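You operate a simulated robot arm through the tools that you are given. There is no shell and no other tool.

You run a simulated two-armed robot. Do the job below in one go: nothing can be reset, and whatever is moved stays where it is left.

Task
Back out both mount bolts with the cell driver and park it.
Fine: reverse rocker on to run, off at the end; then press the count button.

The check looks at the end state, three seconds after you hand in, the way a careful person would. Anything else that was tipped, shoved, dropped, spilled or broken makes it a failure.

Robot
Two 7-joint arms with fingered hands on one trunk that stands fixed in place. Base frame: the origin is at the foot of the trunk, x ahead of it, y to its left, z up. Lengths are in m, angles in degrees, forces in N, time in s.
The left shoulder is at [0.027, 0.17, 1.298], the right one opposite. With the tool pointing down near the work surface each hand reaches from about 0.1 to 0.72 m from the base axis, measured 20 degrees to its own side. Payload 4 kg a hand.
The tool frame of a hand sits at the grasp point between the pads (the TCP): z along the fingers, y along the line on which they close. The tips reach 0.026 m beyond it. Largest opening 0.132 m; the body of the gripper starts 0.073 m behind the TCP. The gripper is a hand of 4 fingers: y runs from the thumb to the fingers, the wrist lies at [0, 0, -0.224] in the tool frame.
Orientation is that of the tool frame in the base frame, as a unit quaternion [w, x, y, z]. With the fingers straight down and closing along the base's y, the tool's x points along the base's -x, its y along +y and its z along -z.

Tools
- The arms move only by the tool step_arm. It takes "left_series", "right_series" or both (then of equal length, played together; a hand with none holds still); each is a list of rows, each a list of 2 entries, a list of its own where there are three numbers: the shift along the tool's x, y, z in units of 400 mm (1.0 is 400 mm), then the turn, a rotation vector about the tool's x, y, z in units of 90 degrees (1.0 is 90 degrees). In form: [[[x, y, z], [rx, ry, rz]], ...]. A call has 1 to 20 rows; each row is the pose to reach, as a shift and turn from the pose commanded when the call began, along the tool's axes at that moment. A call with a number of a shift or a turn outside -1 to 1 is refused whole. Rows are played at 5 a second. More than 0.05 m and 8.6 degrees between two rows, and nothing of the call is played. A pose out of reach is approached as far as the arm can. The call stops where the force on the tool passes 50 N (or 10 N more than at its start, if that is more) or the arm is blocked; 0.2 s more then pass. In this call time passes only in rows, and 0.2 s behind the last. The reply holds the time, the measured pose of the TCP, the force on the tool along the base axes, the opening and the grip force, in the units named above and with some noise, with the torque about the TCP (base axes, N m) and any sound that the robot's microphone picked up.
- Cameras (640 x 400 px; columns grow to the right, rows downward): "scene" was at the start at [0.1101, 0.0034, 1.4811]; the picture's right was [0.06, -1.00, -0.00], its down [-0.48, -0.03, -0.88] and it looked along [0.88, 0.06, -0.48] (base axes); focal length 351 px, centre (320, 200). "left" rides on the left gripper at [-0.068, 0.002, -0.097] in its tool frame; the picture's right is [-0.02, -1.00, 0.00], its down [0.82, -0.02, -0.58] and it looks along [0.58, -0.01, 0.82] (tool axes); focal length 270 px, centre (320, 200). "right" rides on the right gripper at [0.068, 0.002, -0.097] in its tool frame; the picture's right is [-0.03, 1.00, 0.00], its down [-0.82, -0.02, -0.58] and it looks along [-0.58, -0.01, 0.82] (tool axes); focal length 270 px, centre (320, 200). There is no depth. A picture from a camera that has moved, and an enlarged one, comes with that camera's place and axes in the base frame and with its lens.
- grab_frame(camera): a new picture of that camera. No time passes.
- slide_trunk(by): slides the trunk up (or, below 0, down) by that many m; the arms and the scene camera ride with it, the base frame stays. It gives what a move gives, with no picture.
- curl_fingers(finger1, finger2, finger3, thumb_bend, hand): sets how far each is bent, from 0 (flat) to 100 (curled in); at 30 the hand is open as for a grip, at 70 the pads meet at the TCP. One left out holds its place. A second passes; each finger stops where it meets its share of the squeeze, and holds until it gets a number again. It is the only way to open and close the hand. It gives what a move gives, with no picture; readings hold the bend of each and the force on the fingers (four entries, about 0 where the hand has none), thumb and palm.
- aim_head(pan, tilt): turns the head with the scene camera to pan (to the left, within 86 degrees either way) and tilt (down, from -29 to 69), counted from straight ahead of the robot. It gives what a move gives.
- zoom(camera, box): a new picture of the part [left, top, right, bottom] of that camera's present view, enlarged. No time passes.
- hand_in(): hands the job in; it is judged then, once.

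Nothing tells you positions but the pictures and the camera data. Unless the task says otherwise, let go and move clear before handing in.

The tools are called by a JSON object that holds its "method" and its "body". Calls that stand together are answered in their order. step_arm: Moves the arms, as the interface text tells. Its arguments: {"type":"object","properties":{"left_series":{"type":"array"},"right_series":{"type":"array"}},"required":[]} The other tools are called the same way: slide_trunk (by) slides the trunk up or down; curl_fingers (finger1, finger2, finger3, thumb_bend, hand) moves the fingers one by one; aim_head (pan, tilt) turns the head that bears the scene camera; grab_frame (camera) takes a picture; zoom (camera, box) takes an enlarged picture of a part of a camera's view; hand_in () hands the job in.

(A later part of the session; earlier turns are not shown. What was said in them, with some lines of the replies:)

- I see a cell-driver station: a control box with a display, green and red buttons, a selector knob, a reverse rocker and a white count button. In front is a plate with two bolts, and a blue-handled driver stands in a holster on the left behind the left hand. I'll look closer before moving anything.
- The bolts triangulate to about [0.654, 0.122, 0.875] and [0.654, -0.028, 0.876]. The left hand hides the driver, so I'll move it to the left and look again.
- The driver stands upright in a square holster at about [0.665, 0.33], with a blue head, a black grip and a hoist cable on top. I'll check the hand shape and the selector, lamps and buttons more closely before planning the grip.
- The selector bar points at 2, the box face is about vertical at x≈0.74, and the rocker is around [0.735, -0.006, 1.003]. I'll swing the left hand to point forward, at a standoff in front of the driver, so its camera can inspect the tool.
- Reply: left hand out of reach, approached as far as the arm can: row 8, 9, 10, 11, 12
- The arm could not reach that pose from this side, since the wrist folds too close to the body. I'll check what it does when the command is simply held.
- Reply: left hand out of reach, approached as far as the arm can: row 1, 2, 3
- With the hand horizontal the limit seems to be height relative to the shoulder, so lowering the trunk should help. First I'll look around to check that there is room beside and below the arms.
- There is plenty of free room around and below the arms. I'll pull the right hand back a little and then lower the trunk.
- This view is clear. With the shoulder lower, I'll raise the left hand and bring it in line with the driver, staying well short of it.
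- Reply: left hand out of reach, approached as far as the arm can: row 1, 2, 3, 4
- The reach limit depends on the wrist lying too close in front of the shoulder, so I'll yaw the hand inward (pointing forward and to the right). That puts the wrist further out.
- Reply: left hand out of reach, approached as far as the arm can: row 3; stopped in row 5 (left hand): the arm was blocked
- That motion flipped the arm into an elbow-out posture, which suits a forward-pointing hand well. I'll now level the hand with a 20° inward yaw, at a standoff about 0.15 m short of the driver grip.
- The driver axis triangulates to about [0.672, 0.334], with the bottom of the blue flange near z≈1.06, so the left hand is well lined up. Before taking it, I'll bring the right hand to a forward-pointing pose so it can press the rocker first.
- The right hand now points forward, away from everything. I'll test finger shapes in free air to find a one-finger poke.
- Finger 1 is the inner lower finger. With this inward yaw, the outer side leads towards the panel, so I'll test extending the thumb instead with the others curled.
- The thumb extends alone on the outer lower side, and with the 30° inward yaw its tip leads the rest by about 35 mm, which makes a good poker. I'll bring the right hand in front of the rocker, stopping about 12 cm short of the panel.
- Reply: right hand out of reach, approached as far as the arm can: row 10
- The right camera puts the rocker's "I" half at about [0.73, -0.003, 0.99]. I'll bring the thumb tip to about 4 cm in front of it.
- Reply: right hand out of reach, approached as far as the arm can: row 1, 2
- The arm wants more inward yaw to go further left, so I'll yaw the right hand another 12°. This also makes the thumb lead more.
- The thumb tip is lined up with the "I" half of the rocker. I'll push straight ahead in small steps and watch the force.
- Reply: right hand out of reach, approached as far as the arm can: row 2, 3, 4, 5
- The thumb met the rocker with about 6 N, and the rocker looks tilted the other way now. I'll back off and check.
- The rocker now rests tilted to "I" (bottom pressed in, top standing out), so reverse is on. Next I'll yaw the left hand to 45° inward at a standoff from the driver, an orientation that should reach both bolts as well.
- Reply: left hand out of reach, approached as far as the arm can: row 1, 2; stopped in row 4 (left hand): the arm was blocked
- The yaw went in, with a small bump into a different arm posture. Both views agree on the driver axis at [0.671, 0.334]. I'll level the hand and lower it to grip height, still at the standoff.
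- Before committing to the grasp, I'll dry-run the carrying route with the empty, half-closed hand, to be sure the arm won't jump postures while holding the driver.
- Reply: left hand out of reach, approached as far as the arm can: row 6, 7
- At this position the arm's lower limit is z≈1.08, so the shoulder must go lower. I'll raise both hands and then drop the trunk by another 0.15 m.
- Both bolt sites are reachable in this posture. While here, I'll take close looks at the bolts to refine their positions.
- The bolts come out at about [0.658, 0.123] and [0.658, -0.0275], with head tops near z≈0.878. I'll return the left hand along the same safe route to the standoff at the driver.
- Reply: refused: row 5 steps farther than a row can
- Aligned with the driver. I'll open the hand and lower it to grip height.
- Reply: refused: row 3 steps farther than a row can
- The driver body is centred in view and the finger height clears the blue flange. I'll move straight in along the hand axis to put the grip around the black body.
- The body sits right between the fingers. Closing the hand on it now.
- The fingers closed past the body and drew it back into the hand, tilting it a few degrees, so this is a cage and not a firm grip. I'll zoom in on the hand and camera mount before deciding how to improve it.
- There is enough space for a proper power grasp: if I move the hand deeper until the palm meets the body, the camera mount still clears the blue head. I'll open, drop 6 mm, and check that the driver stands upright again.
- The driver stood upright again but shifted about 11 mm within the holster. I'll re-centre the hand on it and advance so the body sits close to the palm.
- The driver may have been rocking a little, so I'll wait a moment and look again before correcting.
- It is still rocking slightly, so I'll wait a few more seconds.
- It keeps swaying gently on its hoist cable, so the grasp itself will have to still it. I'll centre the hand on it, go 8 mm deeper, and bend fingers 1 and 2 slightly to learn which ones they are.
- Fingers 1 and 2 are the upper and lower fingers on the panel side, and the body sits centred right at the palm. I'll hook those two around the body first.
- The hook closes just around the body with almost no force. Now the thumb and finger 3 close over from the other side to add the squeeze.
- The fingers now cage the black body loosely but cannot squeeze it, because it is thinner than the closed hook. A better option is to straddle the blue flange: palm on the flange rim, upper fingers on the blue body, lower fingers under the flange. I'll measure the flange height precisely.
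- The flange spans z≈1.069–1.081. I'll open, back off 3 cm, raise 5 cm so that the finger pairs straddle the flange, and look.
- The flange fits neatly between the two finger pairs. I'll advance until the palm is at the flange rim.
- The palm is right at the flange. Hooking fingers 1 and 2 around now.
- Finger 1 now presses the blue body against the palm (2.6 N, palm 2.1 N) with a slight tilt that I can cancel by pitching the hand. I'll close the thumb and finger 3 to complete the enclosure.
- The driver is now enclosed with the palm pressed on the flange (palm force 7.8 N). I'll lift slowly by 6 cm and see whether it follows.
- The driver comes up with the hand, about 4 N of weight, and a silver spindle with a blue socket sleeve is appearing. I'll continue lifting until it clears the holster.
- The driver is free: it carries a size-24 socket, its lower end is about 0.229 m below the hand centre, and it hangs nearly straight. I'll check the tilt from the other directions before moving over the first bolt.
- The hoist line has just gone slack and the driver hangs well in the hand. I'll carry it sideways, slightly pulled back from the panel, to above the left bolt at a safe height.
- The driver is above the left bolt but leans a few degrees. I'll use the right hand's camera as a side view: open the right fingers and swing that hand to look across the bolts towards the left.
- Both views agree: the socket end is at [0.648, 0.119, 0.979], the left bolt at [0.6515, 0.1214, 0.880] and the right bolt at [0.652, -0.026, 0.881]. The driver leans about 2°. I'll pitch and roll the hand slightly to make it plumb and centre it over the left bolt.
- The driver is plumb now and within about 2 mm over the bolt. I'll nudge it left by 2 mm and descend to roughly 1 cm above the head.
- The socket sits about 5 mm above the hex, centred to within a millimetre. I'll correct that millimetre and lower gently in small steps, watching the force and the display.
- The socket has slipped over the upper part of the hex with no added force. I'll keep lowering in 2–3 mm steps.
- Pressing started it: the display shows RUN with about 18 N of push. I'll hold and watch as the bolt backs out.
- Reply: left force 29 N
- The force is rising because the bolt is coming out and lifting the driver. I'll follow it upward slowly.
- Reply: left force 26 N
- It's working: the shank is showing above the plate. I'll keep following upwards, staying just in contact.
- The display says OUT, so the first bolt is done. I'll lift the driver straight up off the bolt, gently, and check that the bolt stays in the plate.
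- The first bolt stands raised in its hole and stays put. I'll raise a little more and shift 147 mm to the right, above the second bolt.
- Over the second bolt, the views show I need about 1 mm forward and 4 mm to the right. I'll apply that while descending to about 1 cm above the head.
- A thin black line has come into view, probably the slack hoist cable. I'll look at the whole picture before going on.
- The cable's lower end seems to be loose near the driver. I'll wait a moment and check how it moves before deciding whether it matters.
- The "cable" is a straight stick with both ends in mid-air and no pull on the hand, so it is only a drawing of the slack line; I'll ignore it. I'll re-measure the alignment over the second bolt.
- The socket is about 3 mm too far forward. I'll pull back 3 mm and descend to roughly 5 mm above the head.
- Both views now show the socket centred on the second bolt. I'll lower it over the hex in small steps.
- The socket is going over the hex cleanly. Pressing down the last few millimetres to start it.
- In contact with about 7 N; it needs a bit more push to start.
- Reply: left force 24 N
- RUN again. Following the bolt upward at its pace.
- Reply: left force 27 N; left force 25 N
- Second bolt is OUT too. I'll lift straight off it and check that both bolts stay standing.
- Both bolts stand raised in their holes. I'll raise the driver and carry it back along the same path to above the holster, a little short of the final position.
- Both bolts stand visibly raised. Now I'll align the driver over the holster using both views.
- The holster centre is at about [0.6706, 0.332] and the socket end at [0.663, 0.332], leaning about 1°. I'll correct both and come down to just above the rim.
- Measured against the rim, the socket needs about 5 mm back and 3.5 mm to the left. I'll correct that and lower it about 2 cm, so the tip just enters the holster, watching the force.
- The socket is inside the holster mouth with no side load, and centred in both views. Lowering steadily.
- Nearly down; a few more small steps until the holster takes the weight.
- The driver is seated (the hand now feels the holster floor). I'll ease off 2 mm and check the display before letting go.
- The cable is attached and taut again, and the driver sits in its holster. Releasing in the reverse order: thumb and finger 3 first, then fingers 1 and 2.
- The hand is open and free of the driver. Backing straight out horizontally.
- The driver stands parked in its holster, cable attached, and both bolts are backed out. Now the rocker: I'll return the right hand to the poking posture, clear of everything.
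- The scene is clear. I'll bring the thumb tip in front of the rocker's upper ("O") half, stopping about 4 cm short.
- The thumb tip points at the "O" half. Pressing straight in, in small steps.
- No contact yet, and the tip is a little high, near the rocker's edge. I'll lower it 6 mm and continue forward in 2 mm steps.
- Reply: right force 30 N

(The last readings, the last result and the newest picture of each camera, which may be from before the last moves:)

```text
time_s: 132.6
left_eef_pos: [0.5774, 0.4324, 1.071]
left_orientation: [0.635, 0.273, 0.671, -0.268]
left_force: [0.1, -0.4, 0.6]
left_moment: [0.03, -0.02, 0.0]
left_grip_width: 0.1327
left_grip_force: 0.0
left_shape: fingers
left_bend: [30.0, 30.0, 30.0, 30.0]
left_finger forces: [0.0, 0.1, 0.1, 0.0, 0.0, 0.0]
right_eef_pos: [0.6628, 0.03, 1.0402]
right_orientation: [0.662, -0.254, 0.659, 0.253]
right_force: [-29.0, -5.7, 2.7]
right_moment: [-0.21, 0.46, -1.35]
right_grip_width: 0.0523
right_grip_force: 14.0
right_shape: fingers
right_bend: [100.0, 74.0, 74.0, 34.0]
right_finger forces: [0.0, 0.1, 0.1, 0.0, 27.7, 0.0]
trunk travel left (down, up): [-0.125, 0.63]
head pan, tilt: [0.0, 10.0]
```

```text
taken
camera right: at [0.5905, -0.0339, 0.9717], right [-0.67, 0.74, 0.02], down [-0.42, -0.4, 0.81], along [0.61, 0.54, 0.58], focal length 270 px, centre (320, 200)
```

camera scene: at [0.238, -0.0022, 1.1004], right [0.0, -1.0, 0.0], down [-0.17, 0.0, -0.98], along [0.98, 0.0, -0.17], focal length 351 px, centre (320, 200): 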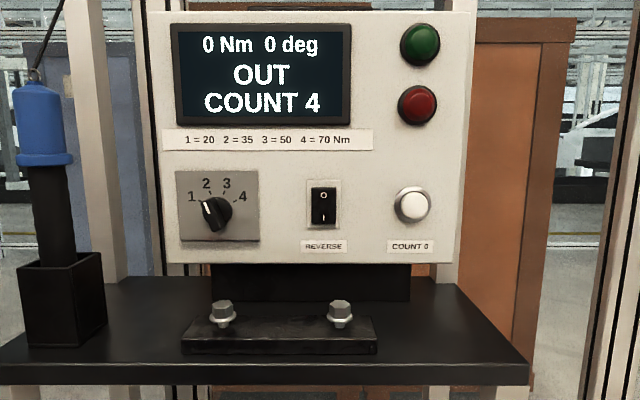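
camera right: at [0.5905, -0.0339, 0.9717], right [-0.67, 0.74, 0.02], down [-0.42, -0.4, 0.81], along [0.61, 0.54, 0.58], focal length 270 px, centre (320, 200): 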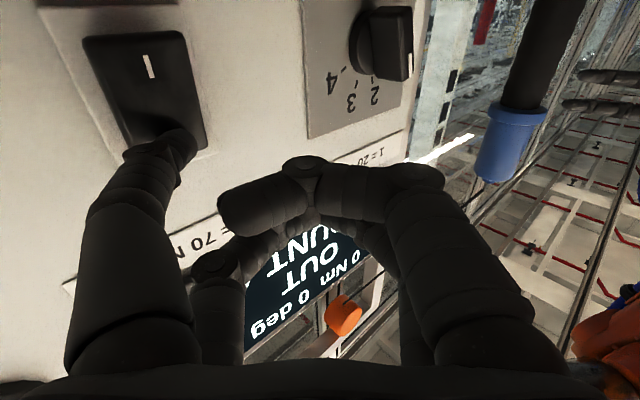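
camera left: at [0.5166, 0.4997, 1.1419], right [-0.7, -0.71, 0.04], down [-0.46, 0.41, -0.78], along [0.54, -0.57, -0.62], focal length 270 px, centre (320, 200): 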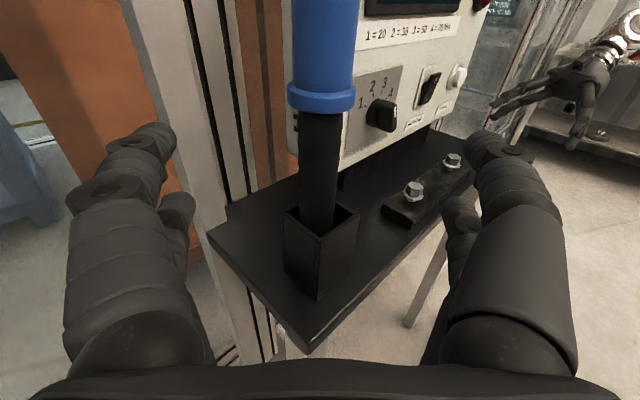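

Firm contact with 29 N. Backing off to see the rocker.

{"method": "step_arm", "body": {"right_series": [[[0, 0.0167, -0.0186], [0, 0, 0]], [[0, 0.05, -0.0557], [0, 0, 0]], [[0, 0.1, -0.1114], [0, 0, 0]]]}}

{"method": "grab_frame", "body": {"camera": "right"}}

{"method": "grab_frame", "body": {"camera": "scene"}}

```text
time_s: 133.4
left_eef_pos: [0.5795, 0.4323, 1.0689]
left_orientation: [0.634, 0.272, 0.672, -0.268]
left_force: [-0.5, 0.6, 0.2]
left_moment: [-0.03, 0.0, 0.04]
left_grip_width: 0.1323
left_grip_force: 0.0
left_shape: fingers
left_bend: [30.0, 30.0, 30.0, 30.0]
left_finger forces: [0.0, 0.0, 0.0, 0.0, 0.0, 0.0]
right_eef_pos: [0.6094, 0.0301, 1.037]
right_orientation: [0.66, -0.252, 0.661, 0.253]
right_force: [0.0, -0.4, 0.5]
right_moment: [-0.02, -0.01, -0.01]
right_grip_width: 0.0566
right_grip_force: 0.1
right_shape: fingers
right_bend: [100.0, 74.0, 74.0, 30.0]
right_finger forces: [0.0, 0.1, 0.0, 0.0, 0.0, 0.0]
trunk travel left (down, up): [-0.125, 0.63]
head pan, tilt: [0.0, 10.0]
```

```text
taken
camera right: at [0.5363, -0.034, 0.9685], right [-0.67, 0.74, 0.03], down [-0.41, -0.4, 0.82], along [0.62, 0.53, 0.58], focal length 270 px, centre (320, 200)
```

right: 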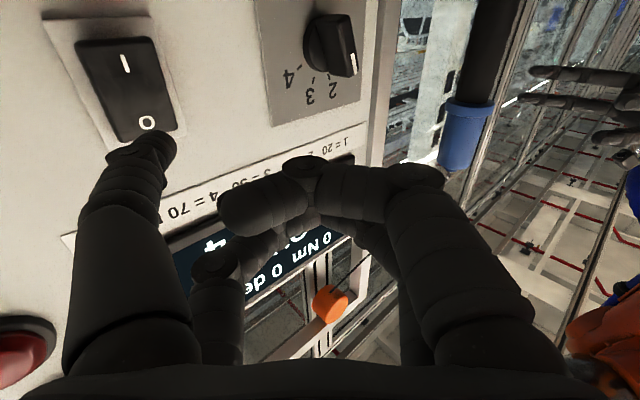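

```text
taken
camera scene: at [0.2381, -0.0023, 1.1004], right [0.0, -1.0, 0.0], down [-0.17, 0.0, -0.98], along [0.98, 0.0, -0.17], focal length 351 px, centre (320, 200)
```

scene: 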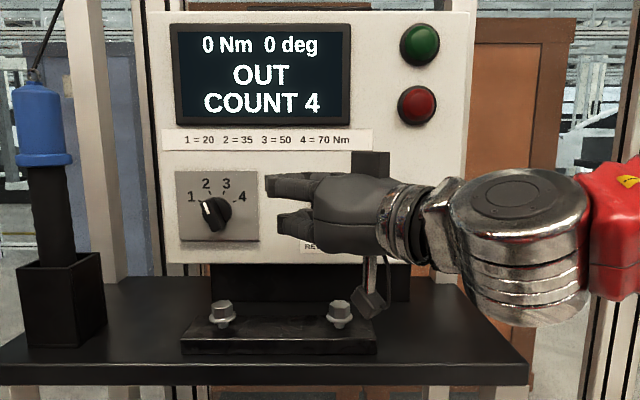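

I'll shift the hand over towards the count button, which also uncovers the rocker for a check.

{"method": "step_arm", "body": {"right_series": [[[0.003, -0.047, -0.067], [0, 0, 0]], [[0.006, -0.094, -0.133], [0, 0, 0]], [[0.009, -0.141, -0.2], [0, 0, 0]], [[0.0125, -0.188, -0.267], [0, 0, 0]]]}}

{"method": "grab_frame", "body": {"camera": "scene"}}

{"method": "zoom", "body": {"camera": "scene", "box": [290, 170, 360, 260]}}

{"method": "grab_frame", "body": {"camera": "right"}}

```text
time_s: 134.4
left_eef_pos: [0.5793, 0.4319, 1.0708]
left_orientation: [0.634, 0.272, 0.673, -0.268]
left_force: [-1.0, 0.0, 0.6]
left_moment: [-0.02, -0.02, 0.0]
left_grip_width: 0.1326
left_grip_force: 0.1
left_shape: fingers
left_bend: [30.0, 30.0, 30.0, 30.0]
left_finger forces: [0.1, 0.1, 0.0, 0.0, 0.0, 0.0]
right_eef_pos: [0.5777, -0.098, 1.0352]
right_orientation: [0.66, -0.254, 0.66, 0.254]
right_force: [0.2, 0.3, 0.2]
right_moment: [0.01, 0.01, -0.01]
right_grip_width: 0.0567
right_grip_force: 0.1
right_shape: fingers
right_bend: [100.0, 74.0, 74.0, 30.0]
right_finger forces: [0.0, 0.1, 0.0, 0.0, 0.0, 0.0]
trunk travel left (down, up): [-0.125, 0.63]
head pan, tilt: [0.0, 10.0]
```

```text
taken
camera scene: at [0.2381, -0.0023, 1.1004], right [0.0, -1.0, 0.0], down [-0.17, 0.0, -0.98], along [0.98, 0.0, -0.17], focal length 351 px, centre (320, 200)
```

scene: 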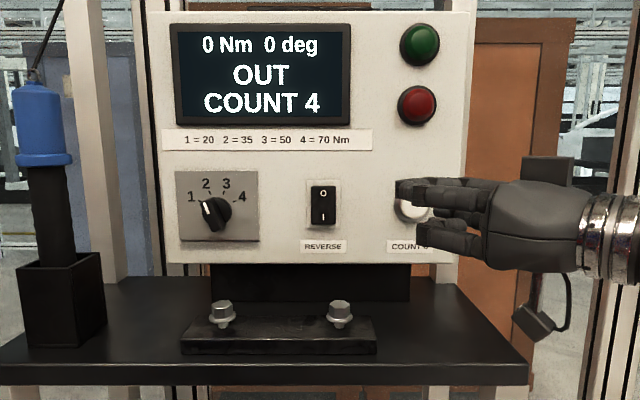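

```text
4.44 times, centred on (325, 215) of scene
camera zoom: at [0.2381, -0.0023, 1.1004], right [0.0, -1.0, 0.0], down [-0.17, 0.0, -0.98], along [0.98, 0.0, -0.17], focal length 1559 px, centre (298, 133)
```

zoom: 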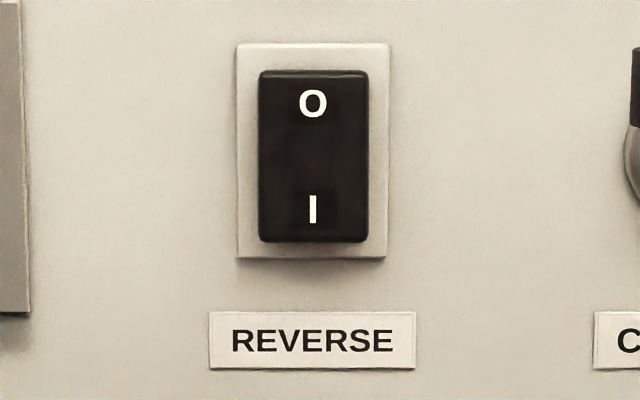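

```text
taken
camera right: at [0.5055, -0.1617, 0.966], right [-0.67, 0.74, 0.03], down [-0.41, -0.4, 0.82], along [0.62, 0.54, 0.58], focal length 270 px, centre (320, 200)
```

right: 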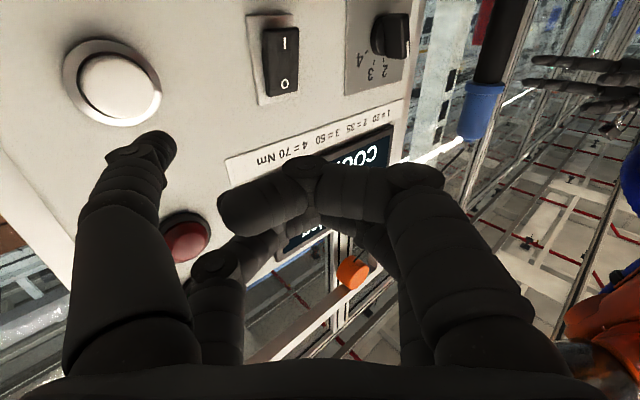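

The rocker geometry now matches the original "O" state (top flush, bottom standing out), so reverse is off. Next is the white count button at about [0.725, -0.134, 1.008]: I'll bring the thumb tip about 2 cm in front of it.

{"method": "step_arm", "body": {"right_series": [[[0.007, -0.033, 0.04], [0, 0, 0]], [[0.014, -0.066, 0.08], [0, 0, 0]], [[0.0205, -0.0997, 0.12], [0, 0, 0]]]}}

{"method": "grab_frame", "body": {"camera": "right"}}

{"method": "zoom", "body": {"camera": "scene", "box": [350, 150, 550, 290]}}

```text
time_s: 135.2
left_eef_pos: [0.5806, 0.4313, 1.0693]
left_orientation: [0.634, 0.272, 0.673, -0.269]
left_force: [0.1, 0.0, 0.1]
left_moment: [0.01, -0.01, -0.05]
left_grip_width: 0.1325
left_grip_force: 0.0
left_shape: fingers
left_bend: [30.0, 30.0, 30.0, 30.0]
left_finger forces: [0.0, 0.0, 0.0, 0.0, 0.1, 0.0]
right_eef_pos: [0.6439, -0.0955, 1.023]
right_orientation: [0.66, -0.254, 0.66, 0.254]
right_force: [-0.2, -0.1, -0.2]
right_moment: [0.01, 0.02, -0.02]
right_grip_width: 0.0568
right_grip_force: 0.0
right_shape: fingers
right_bend: [100.0, 74.0, 74.0, 30.0]
right_finger forces: [0.0, 0.1, 0.0, 0.0, 0.0, 0.0]
trunk travel left (down, up): [-0.125, 0.63]
head pan, tilt: [0.0, 10.0]
```

```text
taken
camera right: at [0.5699, -0.1592, 0.9556], right [-0.67, 0.74, 0.03], down [-0.41, -0.4, 0.82], along [0.62, 0.54, 0.58], focal length 270 px, centre (320, 200)
```

right: 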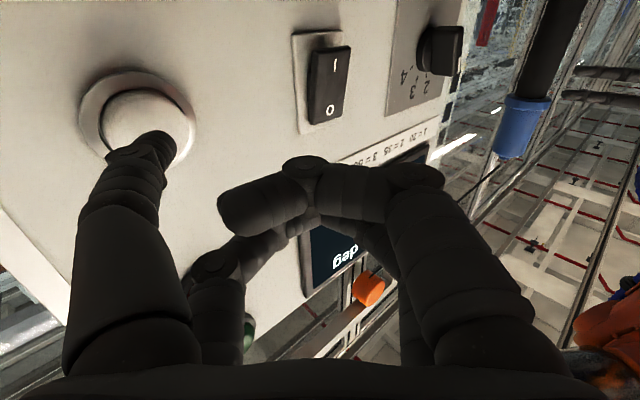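

```text
2.86 times, centred on (450, 220) of scene
camera zoom: at [0.2385, -0.0023, 1.1002], right [0.0, -1.0, 0.0], down [-0.17, 0.0, -0.98], along [0.98, 0.0, -0.17], focal length 1002 px, centre (-51, 143)
```

zoom: 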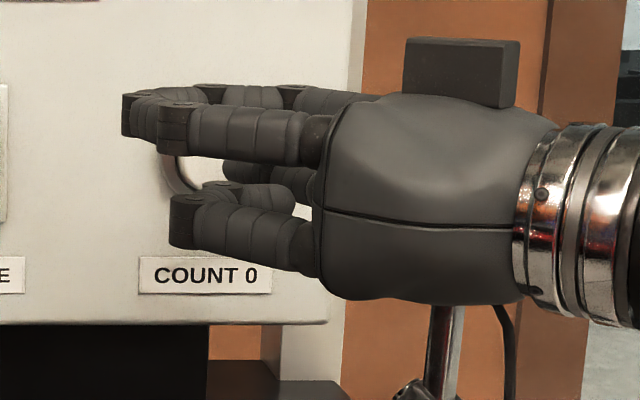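

The thumb tip is lined up with the button. Pressing in small steps.

{"method": "step_arm", "body": {"right_series": [[[-0.004, -0.0167, 0.0186], [0, 0, 0]], [[-0.006, -0.0251, 0.0279], [0, 0, 0]], [[-0.006, -0.0301, 0.0334], [0, 0, 0]], [[-0.006, -0.0334, 0.0372], [0, 0, 0]]]}}

{"method": "grab_frame", "body": {"camera": "right"}}

{"method": "grab_frame", "body": {"camera": "scene"}}

```text
time_s: 136.2
left_eef_pos: [0.5777, 0.4314, 1.0706]
left_orientation: [0.634, 0.273, 0.673, -0.267]
left_force: [-0.4, -0.3, 0.5]
left_moment: [-0.02, 0.03, 0.01]
left_grip_width: 0.1324
left_grip_force: 0.0
left_shape: fingers
left_bend: [30.0, 30.0, 30.0, 30.0]
left_finger forces: [0.0, 0.1, 0.1, 0.0, 0.0, 0.0]
right_eef_pos: [0.6588, -0.0946, 1.0284]
right_orientation: [0.66, -0.254, 0.66, 0.255]
right_force: [-23.8, -7.8, -3.7]
right_moment: [0.02, 0.63, -1.45]
right_grip_width: 0.0558
right_grip_force: 11.9
right_shape: fingers
right_bend: [100.0, 74.0, 74.0, 30.0]
right_finger forces: [0.0, 0.0, 0.1, 0.1, 23.6, 0.1]
trunk travel left (down, up): [-0.125, 0.63]
head pan, tilt: [0.0, 10.0]
heard: click
```

```text
taken
camera right: at [0.5863, -0.1595, 0.9595], right [-0.67, 0.74, 0.03], down [-0.41, -0.4, 0.82], along [0.62, 0.54, 0.58], focal length 270 px, centre (320, 200)
```

right: 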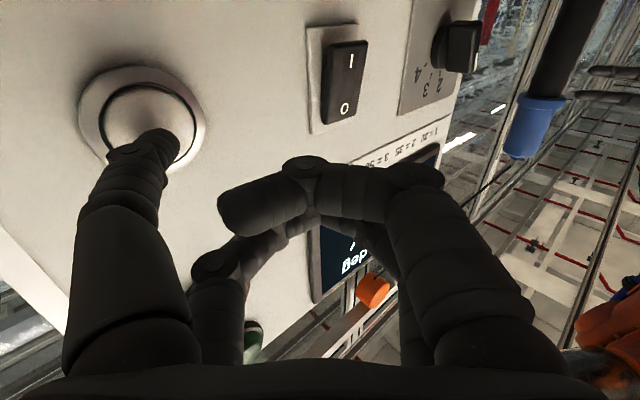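

```text
taken
camera scene: at [0.2356, -0.0031, 1.101], right [0.0, -1.0, 0.0], down [-0.17, 0.0, -0.99], along [0.99, 0.0, -0.17], focal length 351 px, centre (320, 200)
```

scene: 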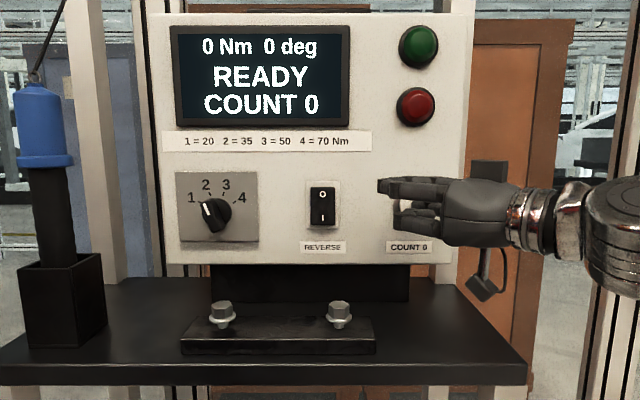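

A click was heard and the display shows READY, COUNT 0. Backing the thumb straight off the button.

{"method": "step_arm", "body": {"right_series": [[[0, 0.0167, -0.0186], [0, 0, 0]], [[0, 0.0585, -0.065], [0, 0, 0]], [[0, 0.1, -0.1114], [0, 0, 0]], [[0, 0.1, -0.21], [0, 0, 0]], [[0, 0.06, -0.31], [0, 0, 0]], [[0, 0.0, -0.4], [0, 0, 0]], [[0, -0.07, -0.49], [0, 0, 0]]]}}

{"method": "grab_frame", "body": {"camera": "scene"}}

{"method": "zoom", "body": {"camera": "scene", "box": [290, 170, 360, 260]}}

{"method": "grab_frame", "body": {"camera": "right"}}

```text
time_s: 137.8
left_eef_pos: [0.5785, 0.4327, 1.0702]
left_orientation: [0.635, 0.272, 0.672, -0.267]
left_force: [0.5, -0.5, -0.3]
left_moment: [0.03, 0.04, 0.03]
left_grip_width: 0.1322
left_grip_force: 0.0
left_shape: fingers
left_bend: [30.0, 30.0, 30.0, 30.0]
left_finger forces: [0.0, 0.0, 0.0, 0.0, 0.0, 0.0]
right_eef_pos: [0.5329, -0.2478, 1.0282]
right_orientation: [0.66, -0.254, 0.66, 0.254]
right_force: [0.2, 0.4, 0.8]
right_moment: [-0.01, 0.03, -0.07]
right_grip_width: 0.0566
right_grip_force: 0.1
right_shape: fingers
right_bend: [100.0, 74.0, 74.0, 30.0]
right_finger forces: [0.1, 0.0, 0.0, 0.1, 0.0, 0.1]
trunk travel left (down, up): [-0.125, 0.63]
head pan, tilt: [0.0, 10.0]
```

```text
taken
camera scene: at [0.2366, -0.0021, 1.1009], right [0.0, -1.0, 0.0], down [-0.17, 0.0, -0.98], along [0.98, 0.0, -0.17], focal length 351 px, centre (320, 200)
```

scene: 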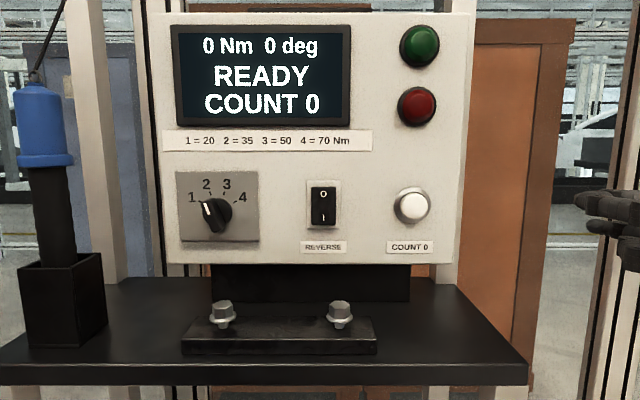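

```text
4.44 times, centred on (325, 215) of scene
camera zoom: at [0.2366, -0.0021, 1.1009], right [0.0, -1.0, 0.0], down [-0.17, 0.0, -0.98], along [0.98, 0.0, -0.17], focal length 1559 px, centre (298, 133)
```

zoom: 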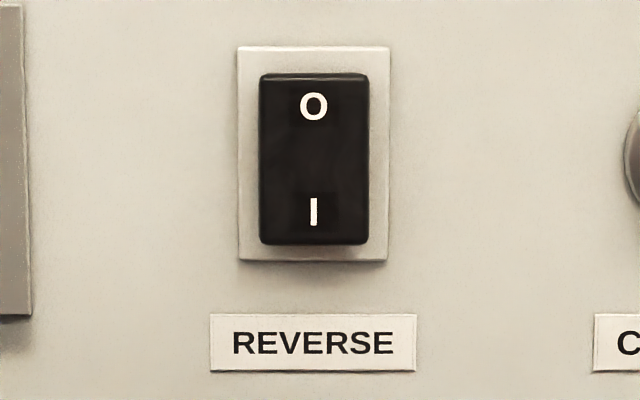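

```text
taken
camera right: at [0.4597, -0.3109, 0.9605], right [-0.67, 0.74, 0.02], down [-0.42, -0.4, 0.82], along [0.62, 0.54, 0.58], focal length 270 px, centre (320, 200)
```

right: 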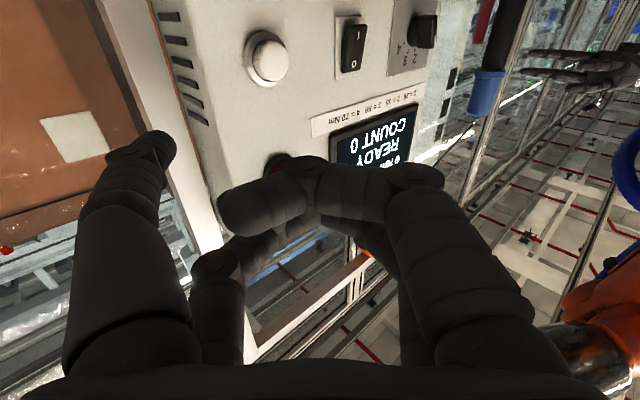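

{"method": "zoom", "body": {"camera": "right", "box": [320, 0, 400, 90]}}

{"method": "zoom", "body": {"camera": "left", "box": [380, 50, 480, 150]}}

{"method": "grab_frame", "body": {"camera": "left"}}

```text
4.44 times, centred on (360, 45) of right
camera zoom: at [0.4597, -0.3109, 0.9605], right [-0.67, 0.74, 0.02], down [-0.42, -0.4, 0.82], along [0.62, 0.54, 0.58], focal length 1201 px, centre (142, 889)
```

zoom: 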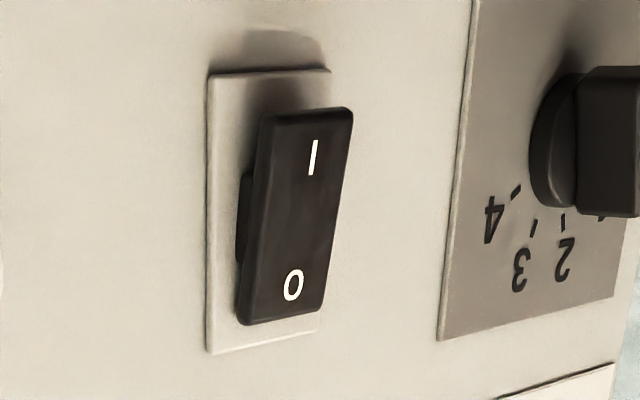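

```text
4.00 times, centred on (430, 100) of left
camera zoom: at [0.5151, 0.4998, 1.1428], right [-0.7, -0.71, 0.04], down [-0.46, 0.41, -0.79], along [0.54, -0.57, -0.62], focal length 1081 px, centre (-120, 600)
```

zoom: 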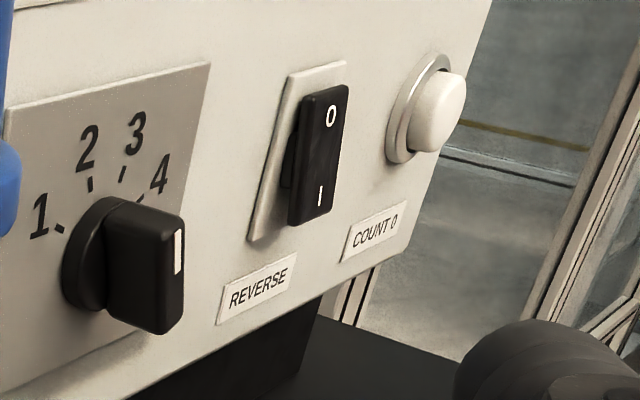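

```text
taken
camera left: at [0.5151, 0.4998, 1.1428], right [-0.7, -0.71, 0.04], down [-0.46, 0.41, -0.79], along [0.54, -0.57, -0.62], focal length 270 px, centre (320, 200)
```

left: 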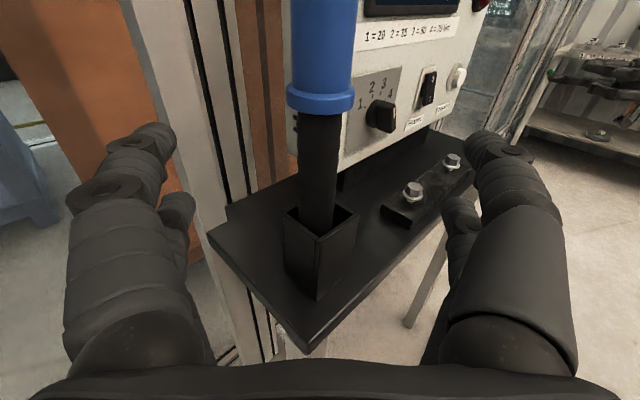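

Side views confirm that the rocker's "O" end is pressed in (off) and the "I" end stands out. I'll make a last check of the parked driver and the whole station.

{"method": "aim_head", "body": {"pan": 18, "tilt": 14}}

{"method": "grab_frame", "body": {"camera": "scene"}}

{"method": "zoom", "body": {"camera": "scene", "box": [150, 20, 310, 300]}}

{"method": "zoom", "body": {"camera": "scene", "box": [310, 240, 530, 340]}}

```text
time_s: 138.6
left_eef_pos: [0.5797, 0.4326, 1.0682]
left_orientation: [0.634, 0.272, 0.673, -0.268]
left_force: [-0.4, 0.7, 0.0]
left_moment: [0.0, 0.01, 0.03]
left_grip_width: 0.1324
left_grip_force: 0.0
left_shape: fingers
left_bend: [30.0, 30.0, 30.0, 30.0]
left_finger forces: [0.0, 0.0, 0.1, 0.1, 0.0, 0.0]
right_eef_pos: [0.5346, -0.2471, 1.0268]
right_orientation: [0.658, -0.254, 0.662, 0.255]
right_force: [1.5, 0.4, -0.5]
right_moment: [0.04, -0.01, 0.0]
right_grip_width: 0.0566
right_grip_force: 0.0
right_shape: fingers
right_bend: [100.0, 74.0, 74.0, 30.0]
right_finger forces: [0.0, 0.0, 0.0, 0.1, 0.1, 0.0]
trunk travel left (down, up): [-0.125, 0.63]
head pan, tilt: [18.0, 14.0]
```

```text
taken
camera scene: at [0.2339, 0.0265, 1.0939], right [0.31, -0.95, 0.0], down [-0.23, -0.07, -0.97], along [0.92, 0.3, -0.24], focal length 351 px, centre (320, 200)
```

scene: 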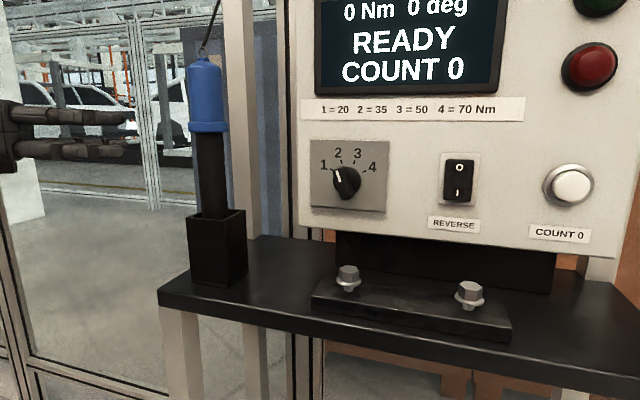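

```text
1.43 times, centred on (230, 160) of scene
camera zoom: at [0.2339, 0.0265, 1.0939], right [0.31, -0.95, 0.0], down [-0.23, -0.07, -0.97], along [0.92, 0.3, -0.24], focal length 501 px, centre (449, 257)
```

zoom: 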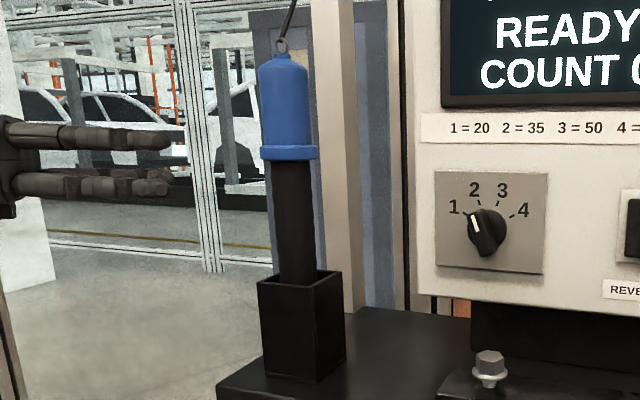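

```text
2.91 times, centred on (420, 290) of scene
camera zoom: at [0.2339, 0.0265, 1.0939], right [0.31, -0.95, 0.0], down [-0.23, -0.07, -0.97], along [0.92, 0.3, -0.24], focal length 1020 px, centre (29, -62)
```

zoom: 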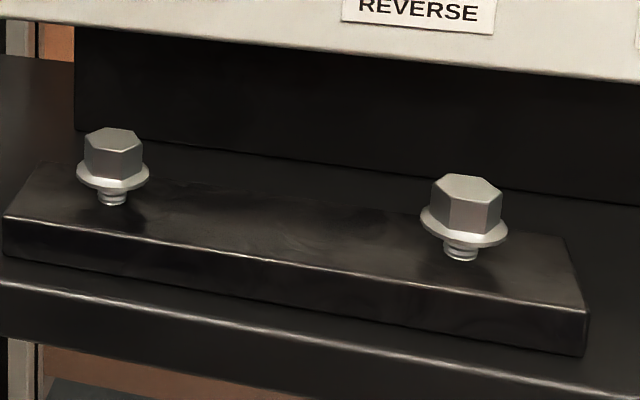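

Everything checks out in the pictures: both bolts are backed out and standing in the plate. The driver is parked upright in its holster with its cable on. The rocker is off, and the display reads READY, COUNT 0. Both hands are clear and nothing else has moved, so I'm handing in.

{"method": "hand_in", "body": {}}

```text
The job is handed in.
```

The job is done and handed in. Both mount bolts are backed out, the driver is parked, and the counter is cleared.

- **Bolts:** the display showed OUT for each bolt. Both now stand raised in their holes in the plate, and neither fell.
- **Driver:** it sits upright in its holster with the hoist cable attached.
- **Reverse rocker:** I switched it on before running and off at the end. I confirmed it was off from the side views, because no click was heard and the display does not show reverse.
- **Count button:** I pressed it last. It clicked, and the display now reads READY, COUNT 0.

The torque selector was left on 2, where it was at the start. Nothing else was tipped or shoved, and both hands are clear.
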